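You operate a simulated robot arm through the tools that you are given. There is no shell and no other tool. Be economical: measure what you need, move in short steps, check, and stop when the job is done.

Carry out the task below with a simulated robot arm. There is one attempt and no reset: what you move stays moved.

JOB
Put the green clip on top of the white pack.

The check looks at the end state, three seconds after you hand in, the way a careful person would. Anything else that was tipped, shoved, dropped, spilled or broken makes it a failure.

ROBOT AND FRAMES
A 7-joint arm with a two-finger parallel gripper, fixed in place. Base frame: the origin is at the foot of the arm, x ahead of it, y to its left, z up; the work surface is at about z = 860. Units: mm, rad, N and s.
With the tool pointing down near the work surface it reaches from about 300 to 700 mm from the base axis. Its first joint turns from -1.152 to 1.152 rad. Payload 1.57 kg.
Tool frame: the origin (TCP) lies between the finger pads and is the grasp point; the fingertips stand 30 mm ahead of it; z points along the fingers, y is the line along which they close. Largest opening 110 mm; finger width 24, thickness 12; the body of the gripper, 48 by 112 mm, starts 78 mm behind the TCP.
Orientation is that of the tool frame in the base frame, as a unit quaternion [w, x, y, z]. With the fingers straight down and closing along the base's y, the tool's x points along the base's -x, its y along +y and its z along -z.

CONTROLS
- The arm moves only by the tool arm_command. Its argument "increments" is a list of rows, each an object (a shift or turn left out is 0, a gripper value left out holds the last) with "offset": the shift along the tool's x, y, z in mm, a list of three; "turn": the turn, a rotation vector about the tool's x, y, z in rad, a list of three. In form: [{"offset": [tx, ty, tz], "turn": [ax, ay, az]}, ...]. A call has 1 to 20 rows; each row shifts and turns the commanded pose from where the row before left it, along the tool's axes as they then stand. "claw" is the opening, from 0 (shut) to 1 (fully open), set as the call begins (left out, the last holds). Rows are played at 5 a second. More than 50 mm and 0.15 rad between two rows, or a gripper value outside its range, and nothing of the call is played. A pose out of reach is approached as far as the arm can. The call stops where the force on the tool passes 40 N (or 10 N more than at its start, if that is more) or the arm is blocked; 0.2 s more then pass. Each finger travels about 108 mm/s and halts on what it meets, pressing with about 25 N; the grip force reading is that of the motor and also rises with nothing between the fingers. The clock runs only during rows and for 0.2 s after the last one: add rows that do not move to give the fingers time. It gives the time, the measured TCP pose, the force on the tool (base axes), the opening and the grip force at its end, in the units of the frame above (readings bear some noise), and new pictures: "views" is both (left out), scene, wrist or none.
- Cameras (640 x 400 px; columns grow to the right, rows downward): "scene" is fixed at [141.1, -380.7, 1429.2]; the picture's right is [0.92, -0.40, 0.00], its down [-0.18, -0.41, -0.89] and it looks along [0.36, 0.82, -0.45] (base axes); focal length 333 px, centre (320, 200). "wrist" rides on the gripper at [70, 16, -141] in the tool frame; the picture's right is [-0.23, 0.97, 0.00], its down [-0.86, -0.20, -0.48] and it looks along [-0.47, -0.11, 0.88] (tool axes); focal length 222 px, centre (320, 200). There is no depth. A picture from a camera that has moved, and an enlarged one, comes with that camera's place and axes in the base frame and with its lens. The place of the scene camera against the robot may be out by one fixed shift of up to 18 mm in any direction.
- inspect(camera, box): a new picture of the part [left, top, right, bottom] of that camera's present view, enlarged. It takes no simulated time.
- finish_job(): hands the job in; it is judged then, once.

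Go step by step. Nothing tells you positions but the pictures and the camera data: compare them with the known pose of the tool, close in by small moves and look again before you grip or let go. The budget is 90 turns and 170 pictures, counting those below and the enlarged ones. Unless the task says otherwise, let go and move clear before handing in, and close with one line.

The tools are called after "Call:" as name(argument=value, ...) on one line, values as JSON. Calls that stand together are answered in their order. arm_command: Moves the arm, as the interface text tells. Its arguments: {"type":"object","properties":{"increments":{"type":"array"},"claw":{"type":"number"},"views":{"type":"string","enum":["both","scene","wrist","none"]}},"required":["increments"]} The other tools are called the same way: inspect (camera, box) takes an enlarged picture of a part of a camera's view; finish_job () hands the job in.

At the start:

```text
time: 0.0
position: [374.7, 137.0, 1169.2]
orientation: [-0.001, 0.0, 1.0, 0.0]
wrist_force: [-0.4, -0.2, 0.5]
opening: 109.8
gripper_force: 0.1
```

scene: 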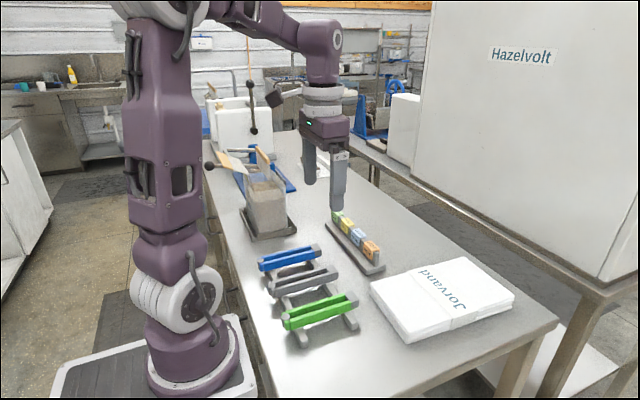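
wrist: 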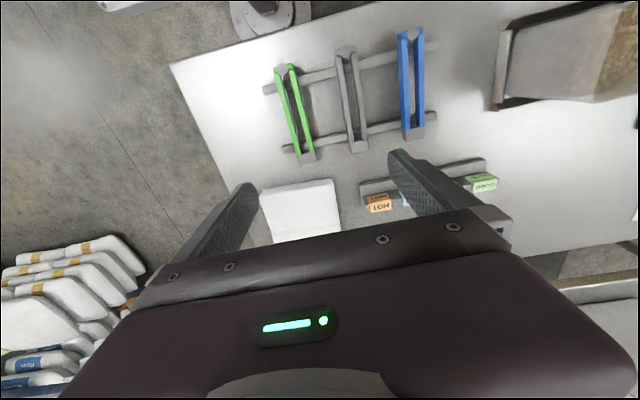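

I see three clips (blue, grey, green) lying on a two-bar rack, and the white pack "Jorvand" to the right of the green one. I'll take enlarged looks first.

Call:
inspect(camera="scene", box=[240, 220, 400, 360])

Call:
inspect(camera="wrist", box=[220, 20, 460, 250])

Call:
inspect(camera="scene", box=[350, 230, 530, 350])

```text
2.86 times, centred on (320, 290) of scene
camera zoom: at [141.1, -380.7, 1429.2], right [0.92, -0.4, 0.0], down [-0.18, -0.41, -0.89], along [0.36, 0.82, -0.45], focal length 951 px, centre (320, -57)
```

zoom: 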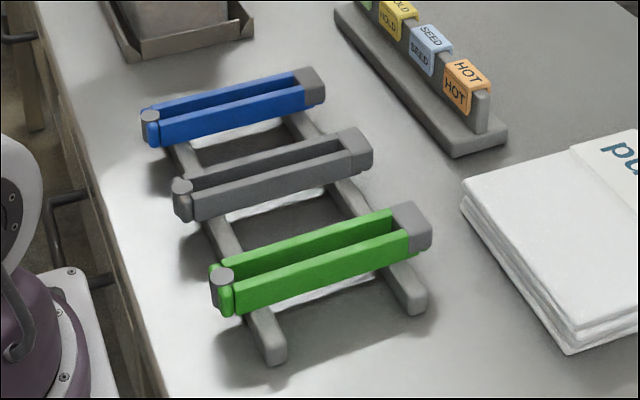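

```text
1.74 times, centred on (340, 135) of wrist
camera zoom: at [304.1, 154.4, 1311.4], right [0.23, 0.97, 0.0], down [0.86, -0.2, 0.48], along [0.47, -0.11, -0.88], focal length 386 px, centre (285, 313)
```

zoom: 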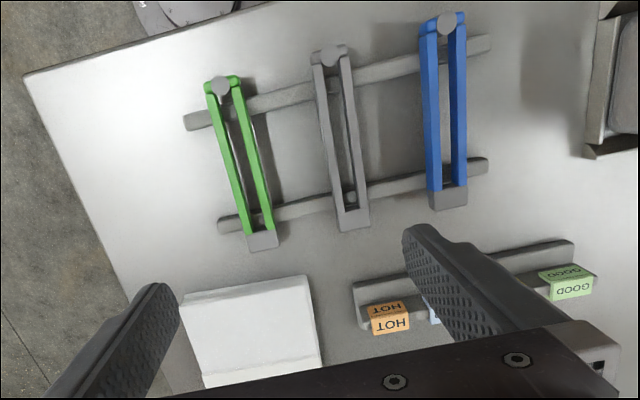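

```text
3.33 times, centred on (440, 290) of scene
camera zoom: at [141.1, -380.7, 1429.2], right [0.92, -0.4, 0.0], down [-0.18, -0.41, -0.89], along [0.36, 0.82, -0.45], focal length 1109 px, centre (-80, -100)
```

zoom: 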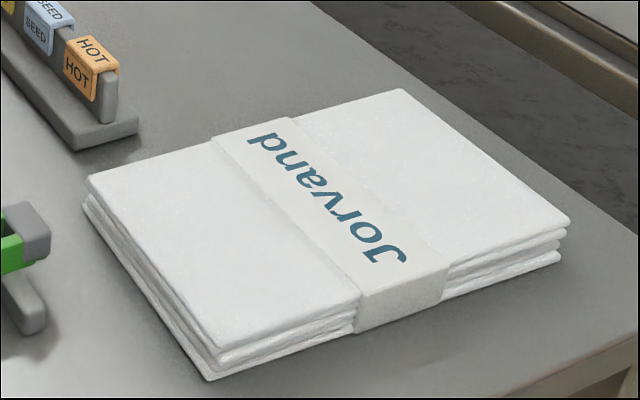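

The green clip lies along base x at about (354, 100), roughly 38 mm wide. The pack top spans about x 490–790, y -12–140. I'll move above the clip and look again.

Call:
arm_command(increments=[{"offset": [5, -9, 25]}, {"offset": [5, -9, 30]}, {"offset": [5, -9, 30]}, {"offset": [5, -10, 30]}, {"offset": [0, 0, 25]}, {}], claw=0.7)

```text
time: 1.4
position: [354.6, 100.5, 1028.2]
orientation: [0.0, 0.001, 1.0, 0.0]
wrist_force: [0.1, -0.6, 0.7]
opening: 77.1
gripper_force: 0.0
camera wrist: at [284.2, 117.6, 1171.7], right [0.23, 0.97, 0.0], down [0.86, -0.2, 0.48], along [0.47, -0.11, -0.88], focal length 222 px, centre (320, 200)
```

scene: 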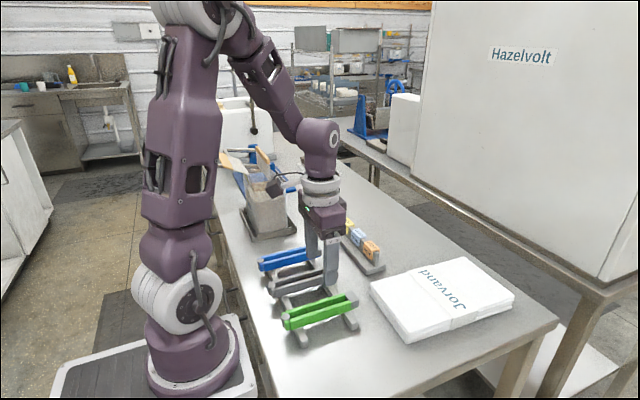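
wrist: 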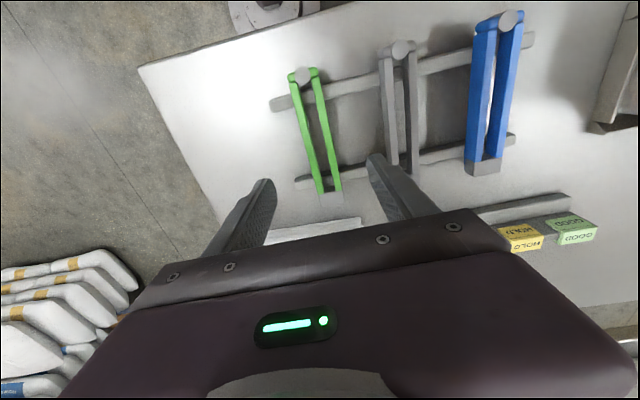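

The two views agree: the clip is centred near (355, 98.5) with its top at about z 885–895. I'll descend so the fingertips are just above it and check the straddle.

Call:
arm_command(increments=[{"offset": [0, -1.5, 25]}, {"offset": [0, 0, 25]}, {"offset": [0, 0, 25]}, {"offset": [0, 0, 10]}, {}])

Call:
inspect(camera="scene", box=[250, 230, 400, 350])

Call:
inspect(camera="wrist", box=[220, 40, 440, 240])

```text
time: 2.6
position: [355.2, 99.8, 943.1]
orientation: [0.0, 0.0, 1.0, 0.0]
wrist_force: [0.4, 0.0, -0.4]
opening: 77.0
gripper_force: 0.1
camera wrist: at [284.2, 115.7, 1086.3], right [0.23, 0.97, 0.0], down [0.85, -0.2, 0.48], along [0.47, -0.11, -0.88], focal length 222 px, centre (320, 200)
```

scene: 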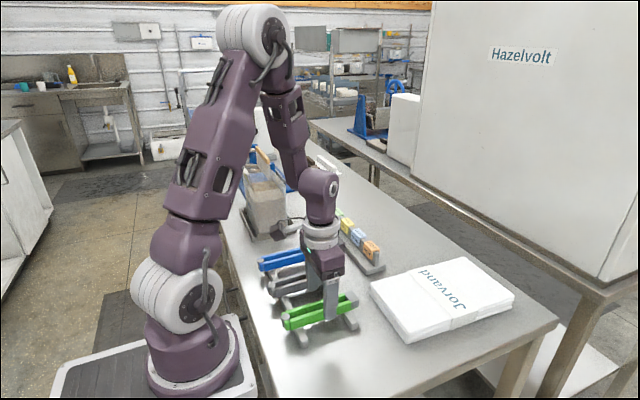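
wrist: 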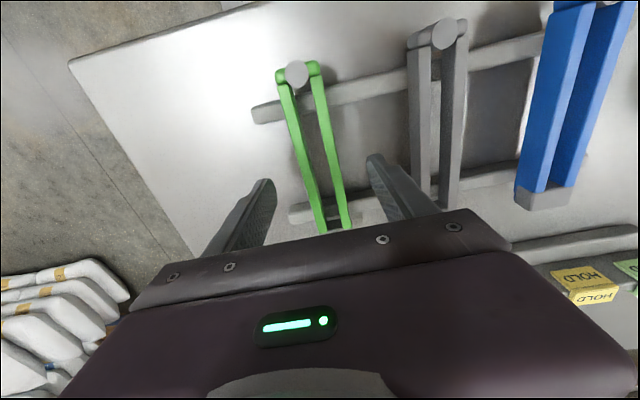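

```text
3.33 times, centred on (325, 290) of scene
camera zoom: at [141.1, -380.7, 1429.2], right [0.92, -0.4, 0.0], down [-0.18, -0.41, -0.89], along [0.36, 0.82, -0.45], focal length 1109 px, centre (303, -100)
```

zoom: 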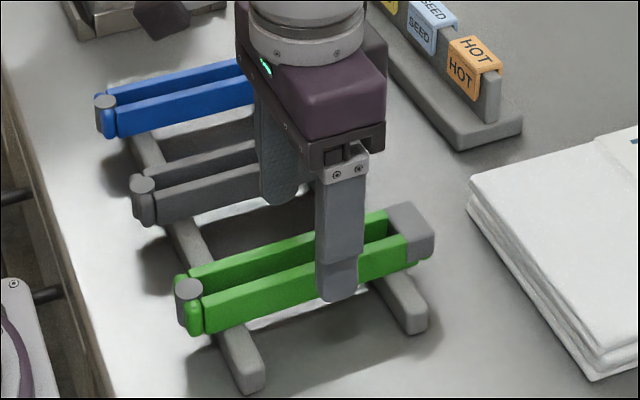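

```text
2.00 times, centred on (330, 140) of wrist
camera zoom: at [284.2, 115.7, 1086.3], right [0.23, 0.97, 0.0], down [0.85, -0.2, 0.48], along [0.47, -0.11, -0.88], focal length 444 px, centre (300, 320)
```

zoom: 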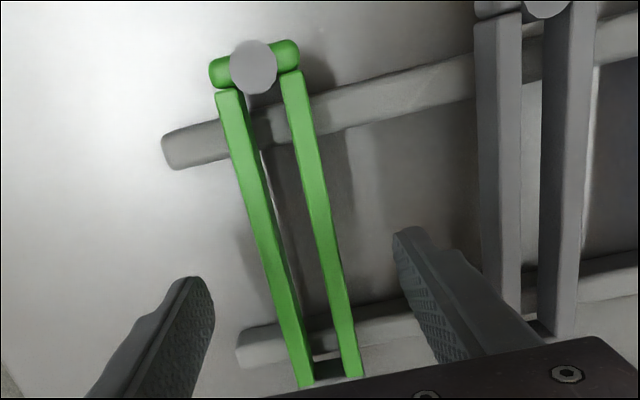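

Fingertip comparison in the scene view puts the clip higher than I thought: roughly z 892 to 912, centred at y ≈ 101. I'll lower 18 mm so the tips end just above the clip's underside, then check.

Call:
arm_command(increments=[{"offset": [0, 1, 9]}, {"offset": [0, 0, 9]}, {}], views="none")

Call:
inspect(camera="scene", box=[270, 260, 370, 350])

Call:
inspect(camera="wrist", box=[220, 40, 440, 240])

```text
time: 3.4
position: [354.2, 99.6, 925.4]
orientation: [-0.001, 0.0, 1.0, 0.0]
wrist_force: [0.5, 0.6, 0.0]
opening: 77.1
gripper_force: 0.1
```

```text
4.44 times, centred on (320, 305) of scene
camera zoom: at [141.1, -380.7, 1429.2], right [0.92, -0.4, 0.0], down [-0.18, -0.41, -0.89], along [0.36, 0.82, -0.45], focal length 1479 px, centre (320, -267)
```

zoom: 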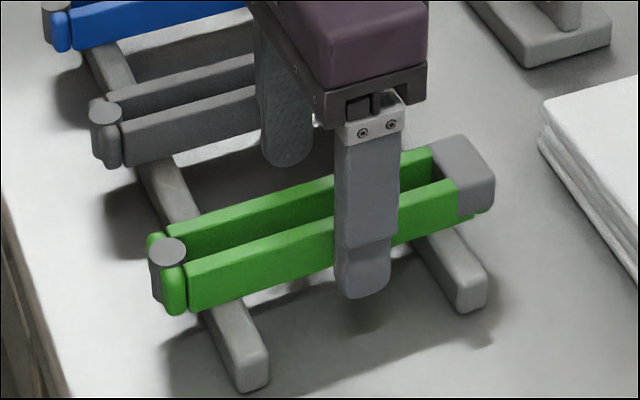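

```text
2.00 times, centred on (330, 140) of wrist
camera zoom: at [284.0, 116.6, 1068.2], right [0.23, 0.97, 0.0], down [0.86, -0.2, 0.48], along [0.47, -0.11, -0.88], focal length 444 px, centre (300, 320)
```

zoom: 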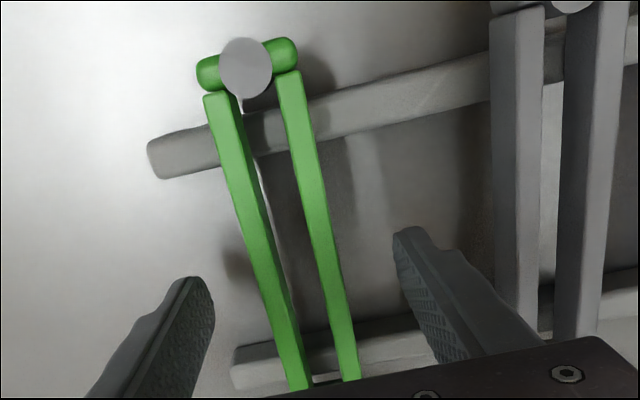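

The tips now reach about mid-height of the clip and clear it on both sides. I'll lower 9 mm more and close.

Call:
arm_command(increments=[{"offset": [0, 0.5, 9]}, {}], views="none")

Call:
arm_command(increments=[{}, {}, {}, {}], claw=0)

Call:
inspect(camera="scene", box=[270, 260, 370, 350])

```text
time: 4.0
position: [355.1, 99.6, 916.7]
orientation: [0.001, 0.0, 1.0, 0.0]
wrist_force: [0.2, -0.9, -0.1]
opening: 77.0
gripper_force: 0.1
```

```text
time: 5.0
position: [354.5, 101.1, 917.4]
orientation: [0.0, 0.0, 1.0, 0.0]
wrist_force: [-0.1, -0.2, -0.2]
opening: 32.7
gripper_force: 25.3
camera wrist: at [284.0, 117.2, 1059.3], right [0.23, 0.97, 0.0], down [0.86, -0.2, 0.48], along [0.47, -0.11, -0.88], focal length 222 px, centre (320, 200)
```

scene: 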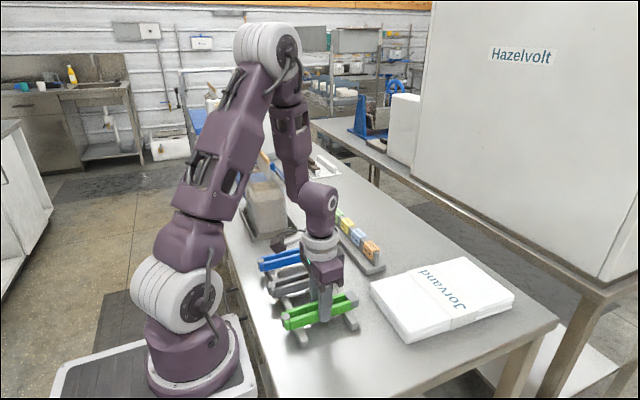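
wrist: 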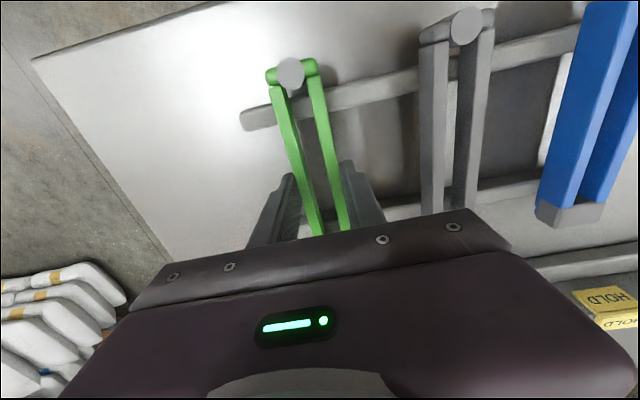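

```text
4.44 times, centred on (320, 305) of scene
camera zoom: at [141.1, -380.7, 1429.2], right [0.92, -0.4, 0.0], down [-0.18, -0.41, -0.89], along [0.36, 0.82, -0.45], focal length 1479 px, centre (320, -267)
```

zoom: 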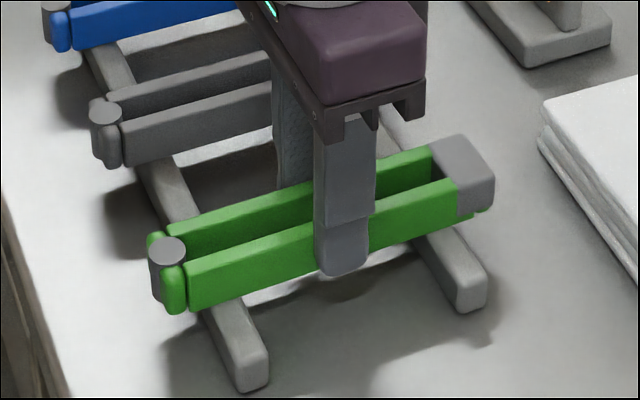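

The clip is held at 32.7 mm with the tips about level with its underside. I'll lift straight up gently.

Call:
arm_command(increments=[{"offset": [0, 0, -8]}, {"offset": [0, 0, -15]}, {"offset": [0, 0, -25]}, {"offset": [0, 0, -30]}, {"offset": [0, 0, -12]}, {}])

Call:
inspect(camera="scene", box=[250, 210, 400, 350])

```text
time: 6.4
position: [354.5, 101.4, 1006.2]
orientation: [0.0, 0.0, 1.0, -0.001]
wrist_force: [-0.8, -0.4, -0.8]
opening: 32.4
gripper_force: 25.5
camera wrist: at [284.1, 118.2, 1149.6], right [0.23, 0.97, 0.0], down [0.86, -0.2, 0.48], along [0.47, -0.11, -0.88], focal length 222 px, centre (320, 200)
```

scene: 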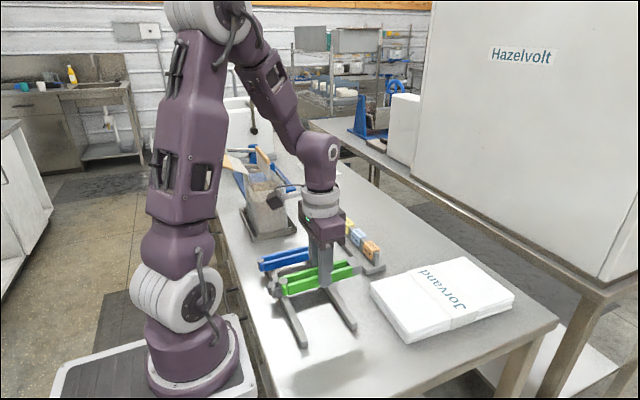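
wrist: 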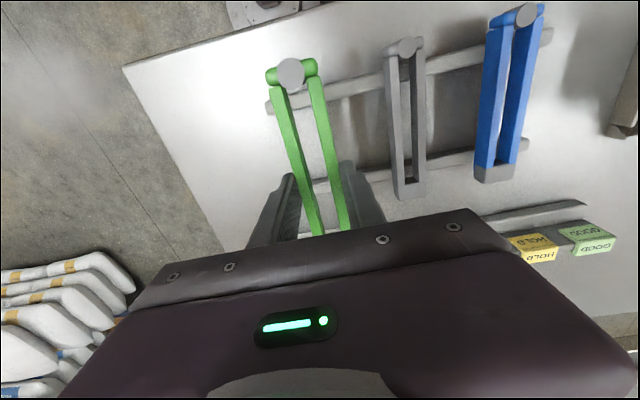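

```text
2.86 times, centred on (325, 280) of scene
camera zoom: at [141.1, -380.7, 1429.2], right [0.92, -0.4, 0.0], down [-0.18, -0.41, -0.89], along [0.36, 0.82, -0.45], focal length 951 px, centre (306, -29)
```

zoom: 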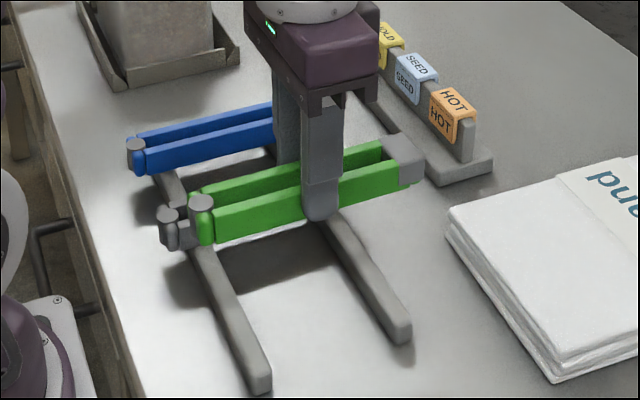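

The clip came up level and nothing else moved. Pack centre is about (645, 67); I'll carry it over to x≈630, y≈66 at this height.

Call:
arm_command(increments=[{"offset": [-10, -2, 0]}, {"offset": [-20, -3, 0]}, {"offset": [-25, -3, 0]}, {"offset": [-25, -3, 0]}, {"offset": [-25, -3, 0]}, {"offset": [-25, -3, 0]}, {"offset": [-25, -3, 0]}, {"offset": [-25, -3, 0]}, {"offset": [-25, -3, 0]}, {"offset": [-25, -3, 0]}, {"offset": [-20, -3, 0]}, {"offset": [-15, -2, 0]}, {"offset": [-10, -1, 0]}, {}])

Call:
inspect(camera="scene", box=[350, 200, 530, 350])

```text
time: 9.4
position: [630.1, 66.0, 1006.4]
orientation: [0.0, 0.0, 1.0, 0.0]
wrist_force: [-0.8, 0.0, -0.3]
opening: 32.4
gripper_force: 24.6
camera wrist: at [559.3, 82.6, 1149.6], right [0.23, 0.97, 0.0], down [0.86, -0.2, 0.48], along [0.47, -0.11, -0.88], focal length 222 px, centre (320, 200)
```

scene: 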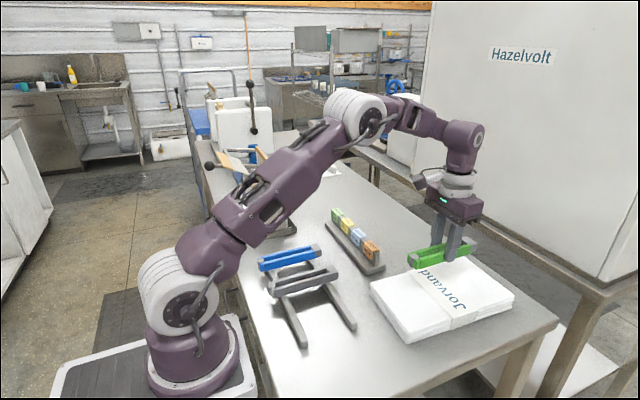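
wrist: 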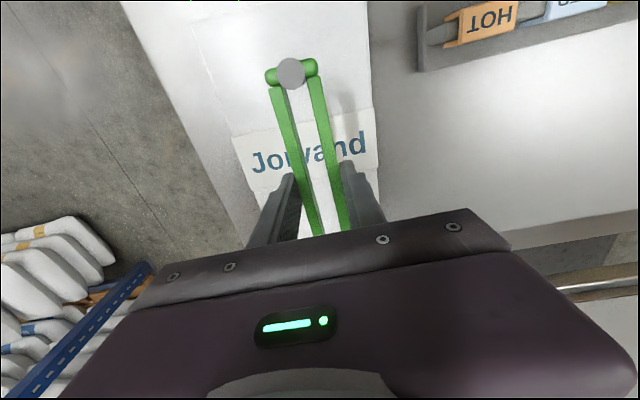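

```text
2.67 times, centred on (440, 275) of scene
camera zoom: at [141.1, -380.7, 1429.2], right [0.92, -0.4, 0.0], down [-0.18, -0.41, -0.89], along [0.36, 0.82, -0.45], focal length 887 px, centre (0, 0)
```

zoom: 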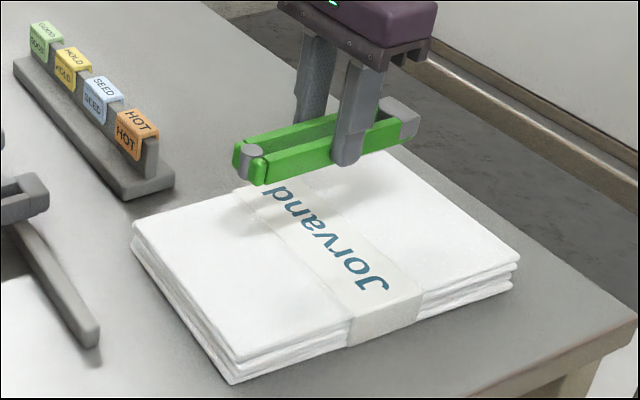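

By the wrist view the band's centre is nearer y≈52, so I'll shift to y≈56 and lower to about 20 mm above the pack, then look.

Call:
arm_command(increments=[{"offset": [0, -5, 15]}, {"offset": [0, -5, 20]}, {"offset": [0, 0, 20]}, {"offset": [0, 0, 10]}, {}])

Call:
inspect(camera="scene", box=[370, 220, 520, 345])

```text
time: 10.6
position: [628.4, 55.5, 941.0]
orientation: [0.0, 0.0, 1.0, 0.0]
wrist_force: [-0.8, 0.0, -1.1]
opening: 32.7
gripper_force: 25.4
camera wrist: at [559.0, 73.0, 1083.9], right [0.23, 0.97, 0.0], down [0.86, -0.2, 0.48], along [0.47, -0.11, -0.88], focal length 222 px, centre (320, 200)
```

scene: 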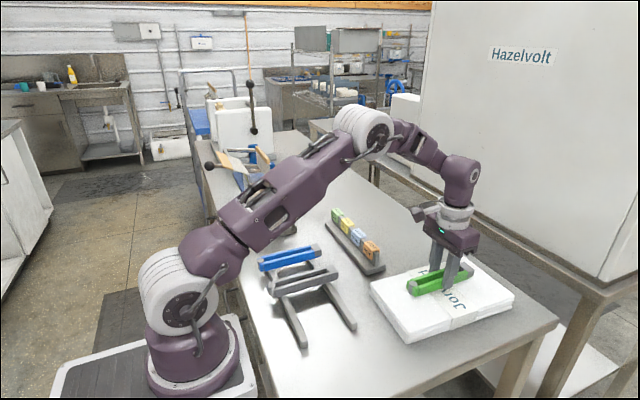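
wrist: 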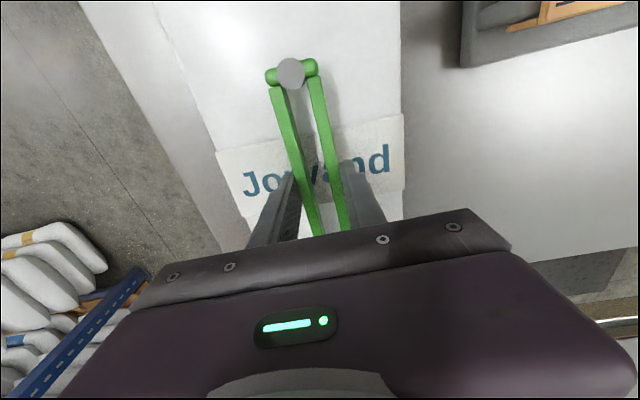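

```text
3.20 times, centred on (445, 282) of scene
camera zoom: at [141.1, -380.7, 1429.2], right [0.92, -0.4, 0.0], down [-0.18, -0.41, -0.89], along [0.36, 0.82, -0.45], focal length 1065 px, centre (-80, -64)
```

zoom: 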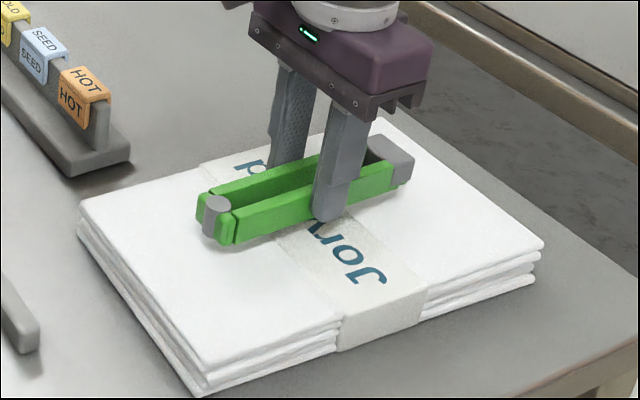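

The clip is well inside the pack outline. I'll go down in small steps watching the force.

Call:
arm_command(increments=[{"offset": [0, 0, 6]}, {"offset": [0, 0, 6]}, {}], views="none")

Call:
inspect(camera="scene", box=[400, 240, 490, 310])

```text
time: 11.4
position: [629.6, 56.8, 931.3]
orientation: [0.001, 0.0, 1.0, 0.0]
wrist_force: [-2.7, 0.2, 12.6]
opening: 32.7
gripper_force: 25.0
```

```text
5.71 times, centred on (445, 275) of scene
camera zoom: at [140.8, -380.7, 1429.3], right [0.92, -0.4, 0.0], down [-0.18, -0.41, -0.89], along [0.36, 0.82, -0.45], focal length 1901 px, centre (-394, -229)
```

zoom: 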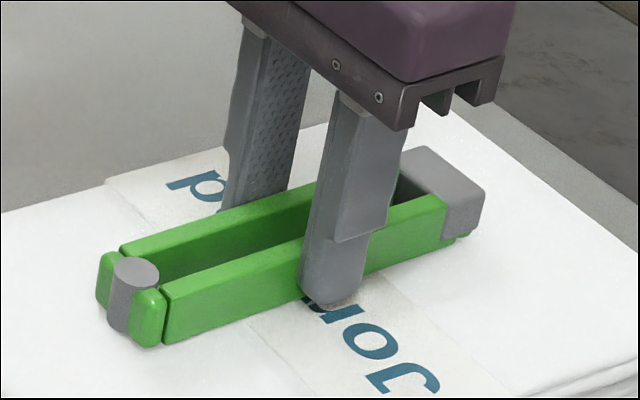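

There is contact at about 12 N with the clip level on the pack. I'll ease up 1 mm and open modestly.

Call:
arm_command(increments=[{"offset": [0, 0, -1.5]}, {}], views="none")

```text
time: 12.0
position: [628.5, 55.9, 931.3]
orientation: [-0.001, 0.001, 1.0, 0.0]
wrist_force: [0.1, 0.3, -0.3]
opening: 32.7
gripper_force: 25.4
```

The contact force is gone, so the clip is just resting. Opening the fingers.

Call:
arm_command(increments=[{}, {}, {}], claw=0.55)

Call:
inspect(camera="scene", box=[400, 240, 490, 310])

```text
time: 12.8
position: [629.5, 55.1, 931.7]
orientation: [0.0, 0.0, 1.0, 0.0]
wrist_force: [0.2, -0.8, 0.5]
opening: 60.5
gripper_force: 0.1
camera wrist: at [559.0, 72.4, 1073.8], right [0.23, 0.97, 0.0], down [0.86, -0.2, 0.48], along [0.47, -0.11, -0.88], focal length 222 px, centre (320, 200)
```

scene: 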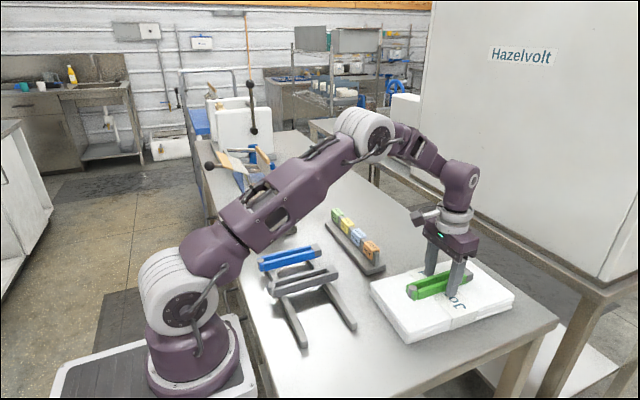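
wrist: 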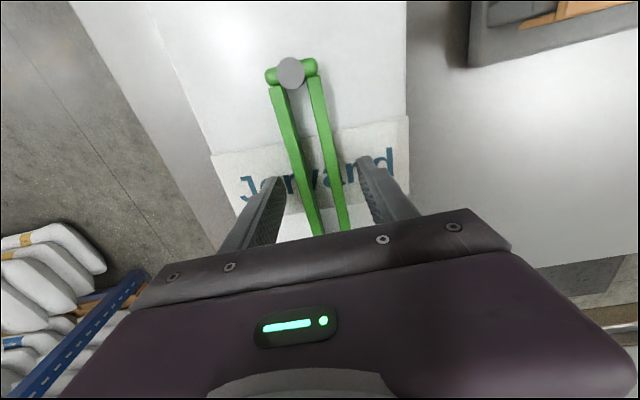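

```text
5.71 times, centred on (445, 275) of scene
camera zoom: at [141.1, -380.7, 1429.2], right [0.92, -0.4, 0.0], down [-0.18, -0.41, -0.89], along [0.36, 0.82, -0.45], focal length 1901 px, centre (-394, -229)
```

zoom: 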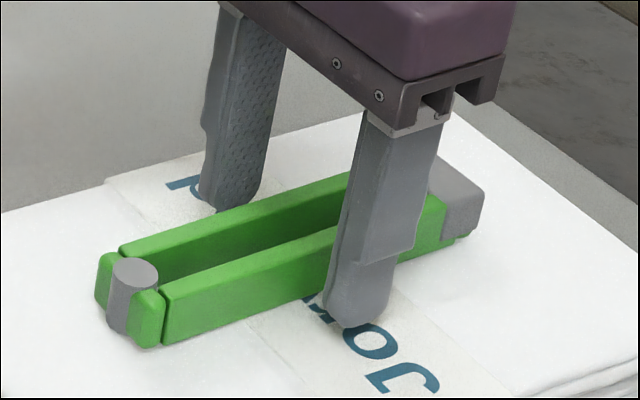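

The clip is released and hasn't moved, and the fingers are clear on both sides. I'll withdraw straight up.

Call:
arm_command(increments=[{"offset": [0, 0, -10]}, {"offset": [0, 0, -20]}, {"offset": [0, 0, -30]}, {"offset": [0, 0, -40]}, {"offset": [0, 0, -40]}, {}])

Call:
inspect(camera="scene", box=[250, 200, 530, 360])

```text
time: 14.2
position: [628.6, 56.8, 1073.3]
orientation: [0.001, 0.0, 1.0, 0.001]
wrist_force: [0.1, 0.4, 0.5]
opening: 60.5
gripper_force: 0.2
camera wrist: at [558.5, 72.9, 1214.3], right [0.23, 0.97, 0.0], down [0.86, -0.2, 0.48], along [0.47, -0.11, -0.88], focal length 222 px, centre (320, 200)
```

scene: 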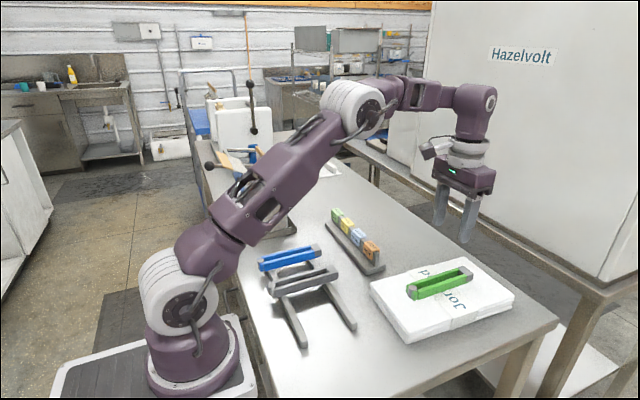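
wrist: 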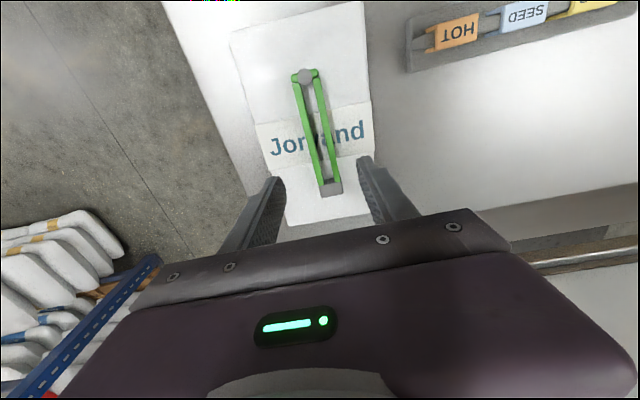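

```text
2.29 times, centred on (390, 280) of scene
camera zoom: at [141.1, -380.7, 1429.2], right [0.92, -0.4, 0.0], down [-0.18, -0.41, -0.89], along [0.36, 0.82, -0.45], focal length 761 px, centre (160, 17)
```

zoom: 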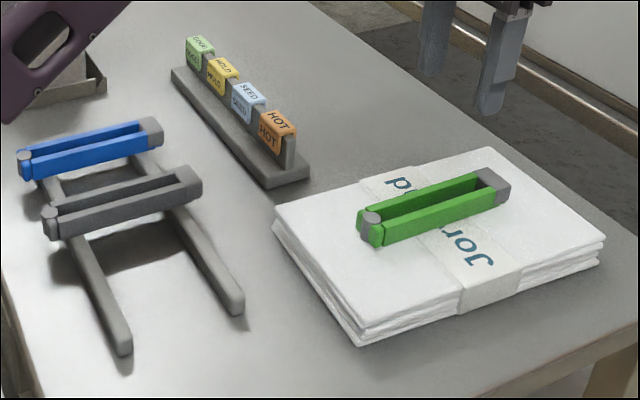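

The green clip rests flat in the middle of the white pack, the gripper is clear, and everything else is undisturbed. I'm handing in.

Call:
finish_job()

```text
The job is handed in.
```

The green clip is lying flat on top of the white pack, near its middle; the gripper is clear and nothing else was disturbed.
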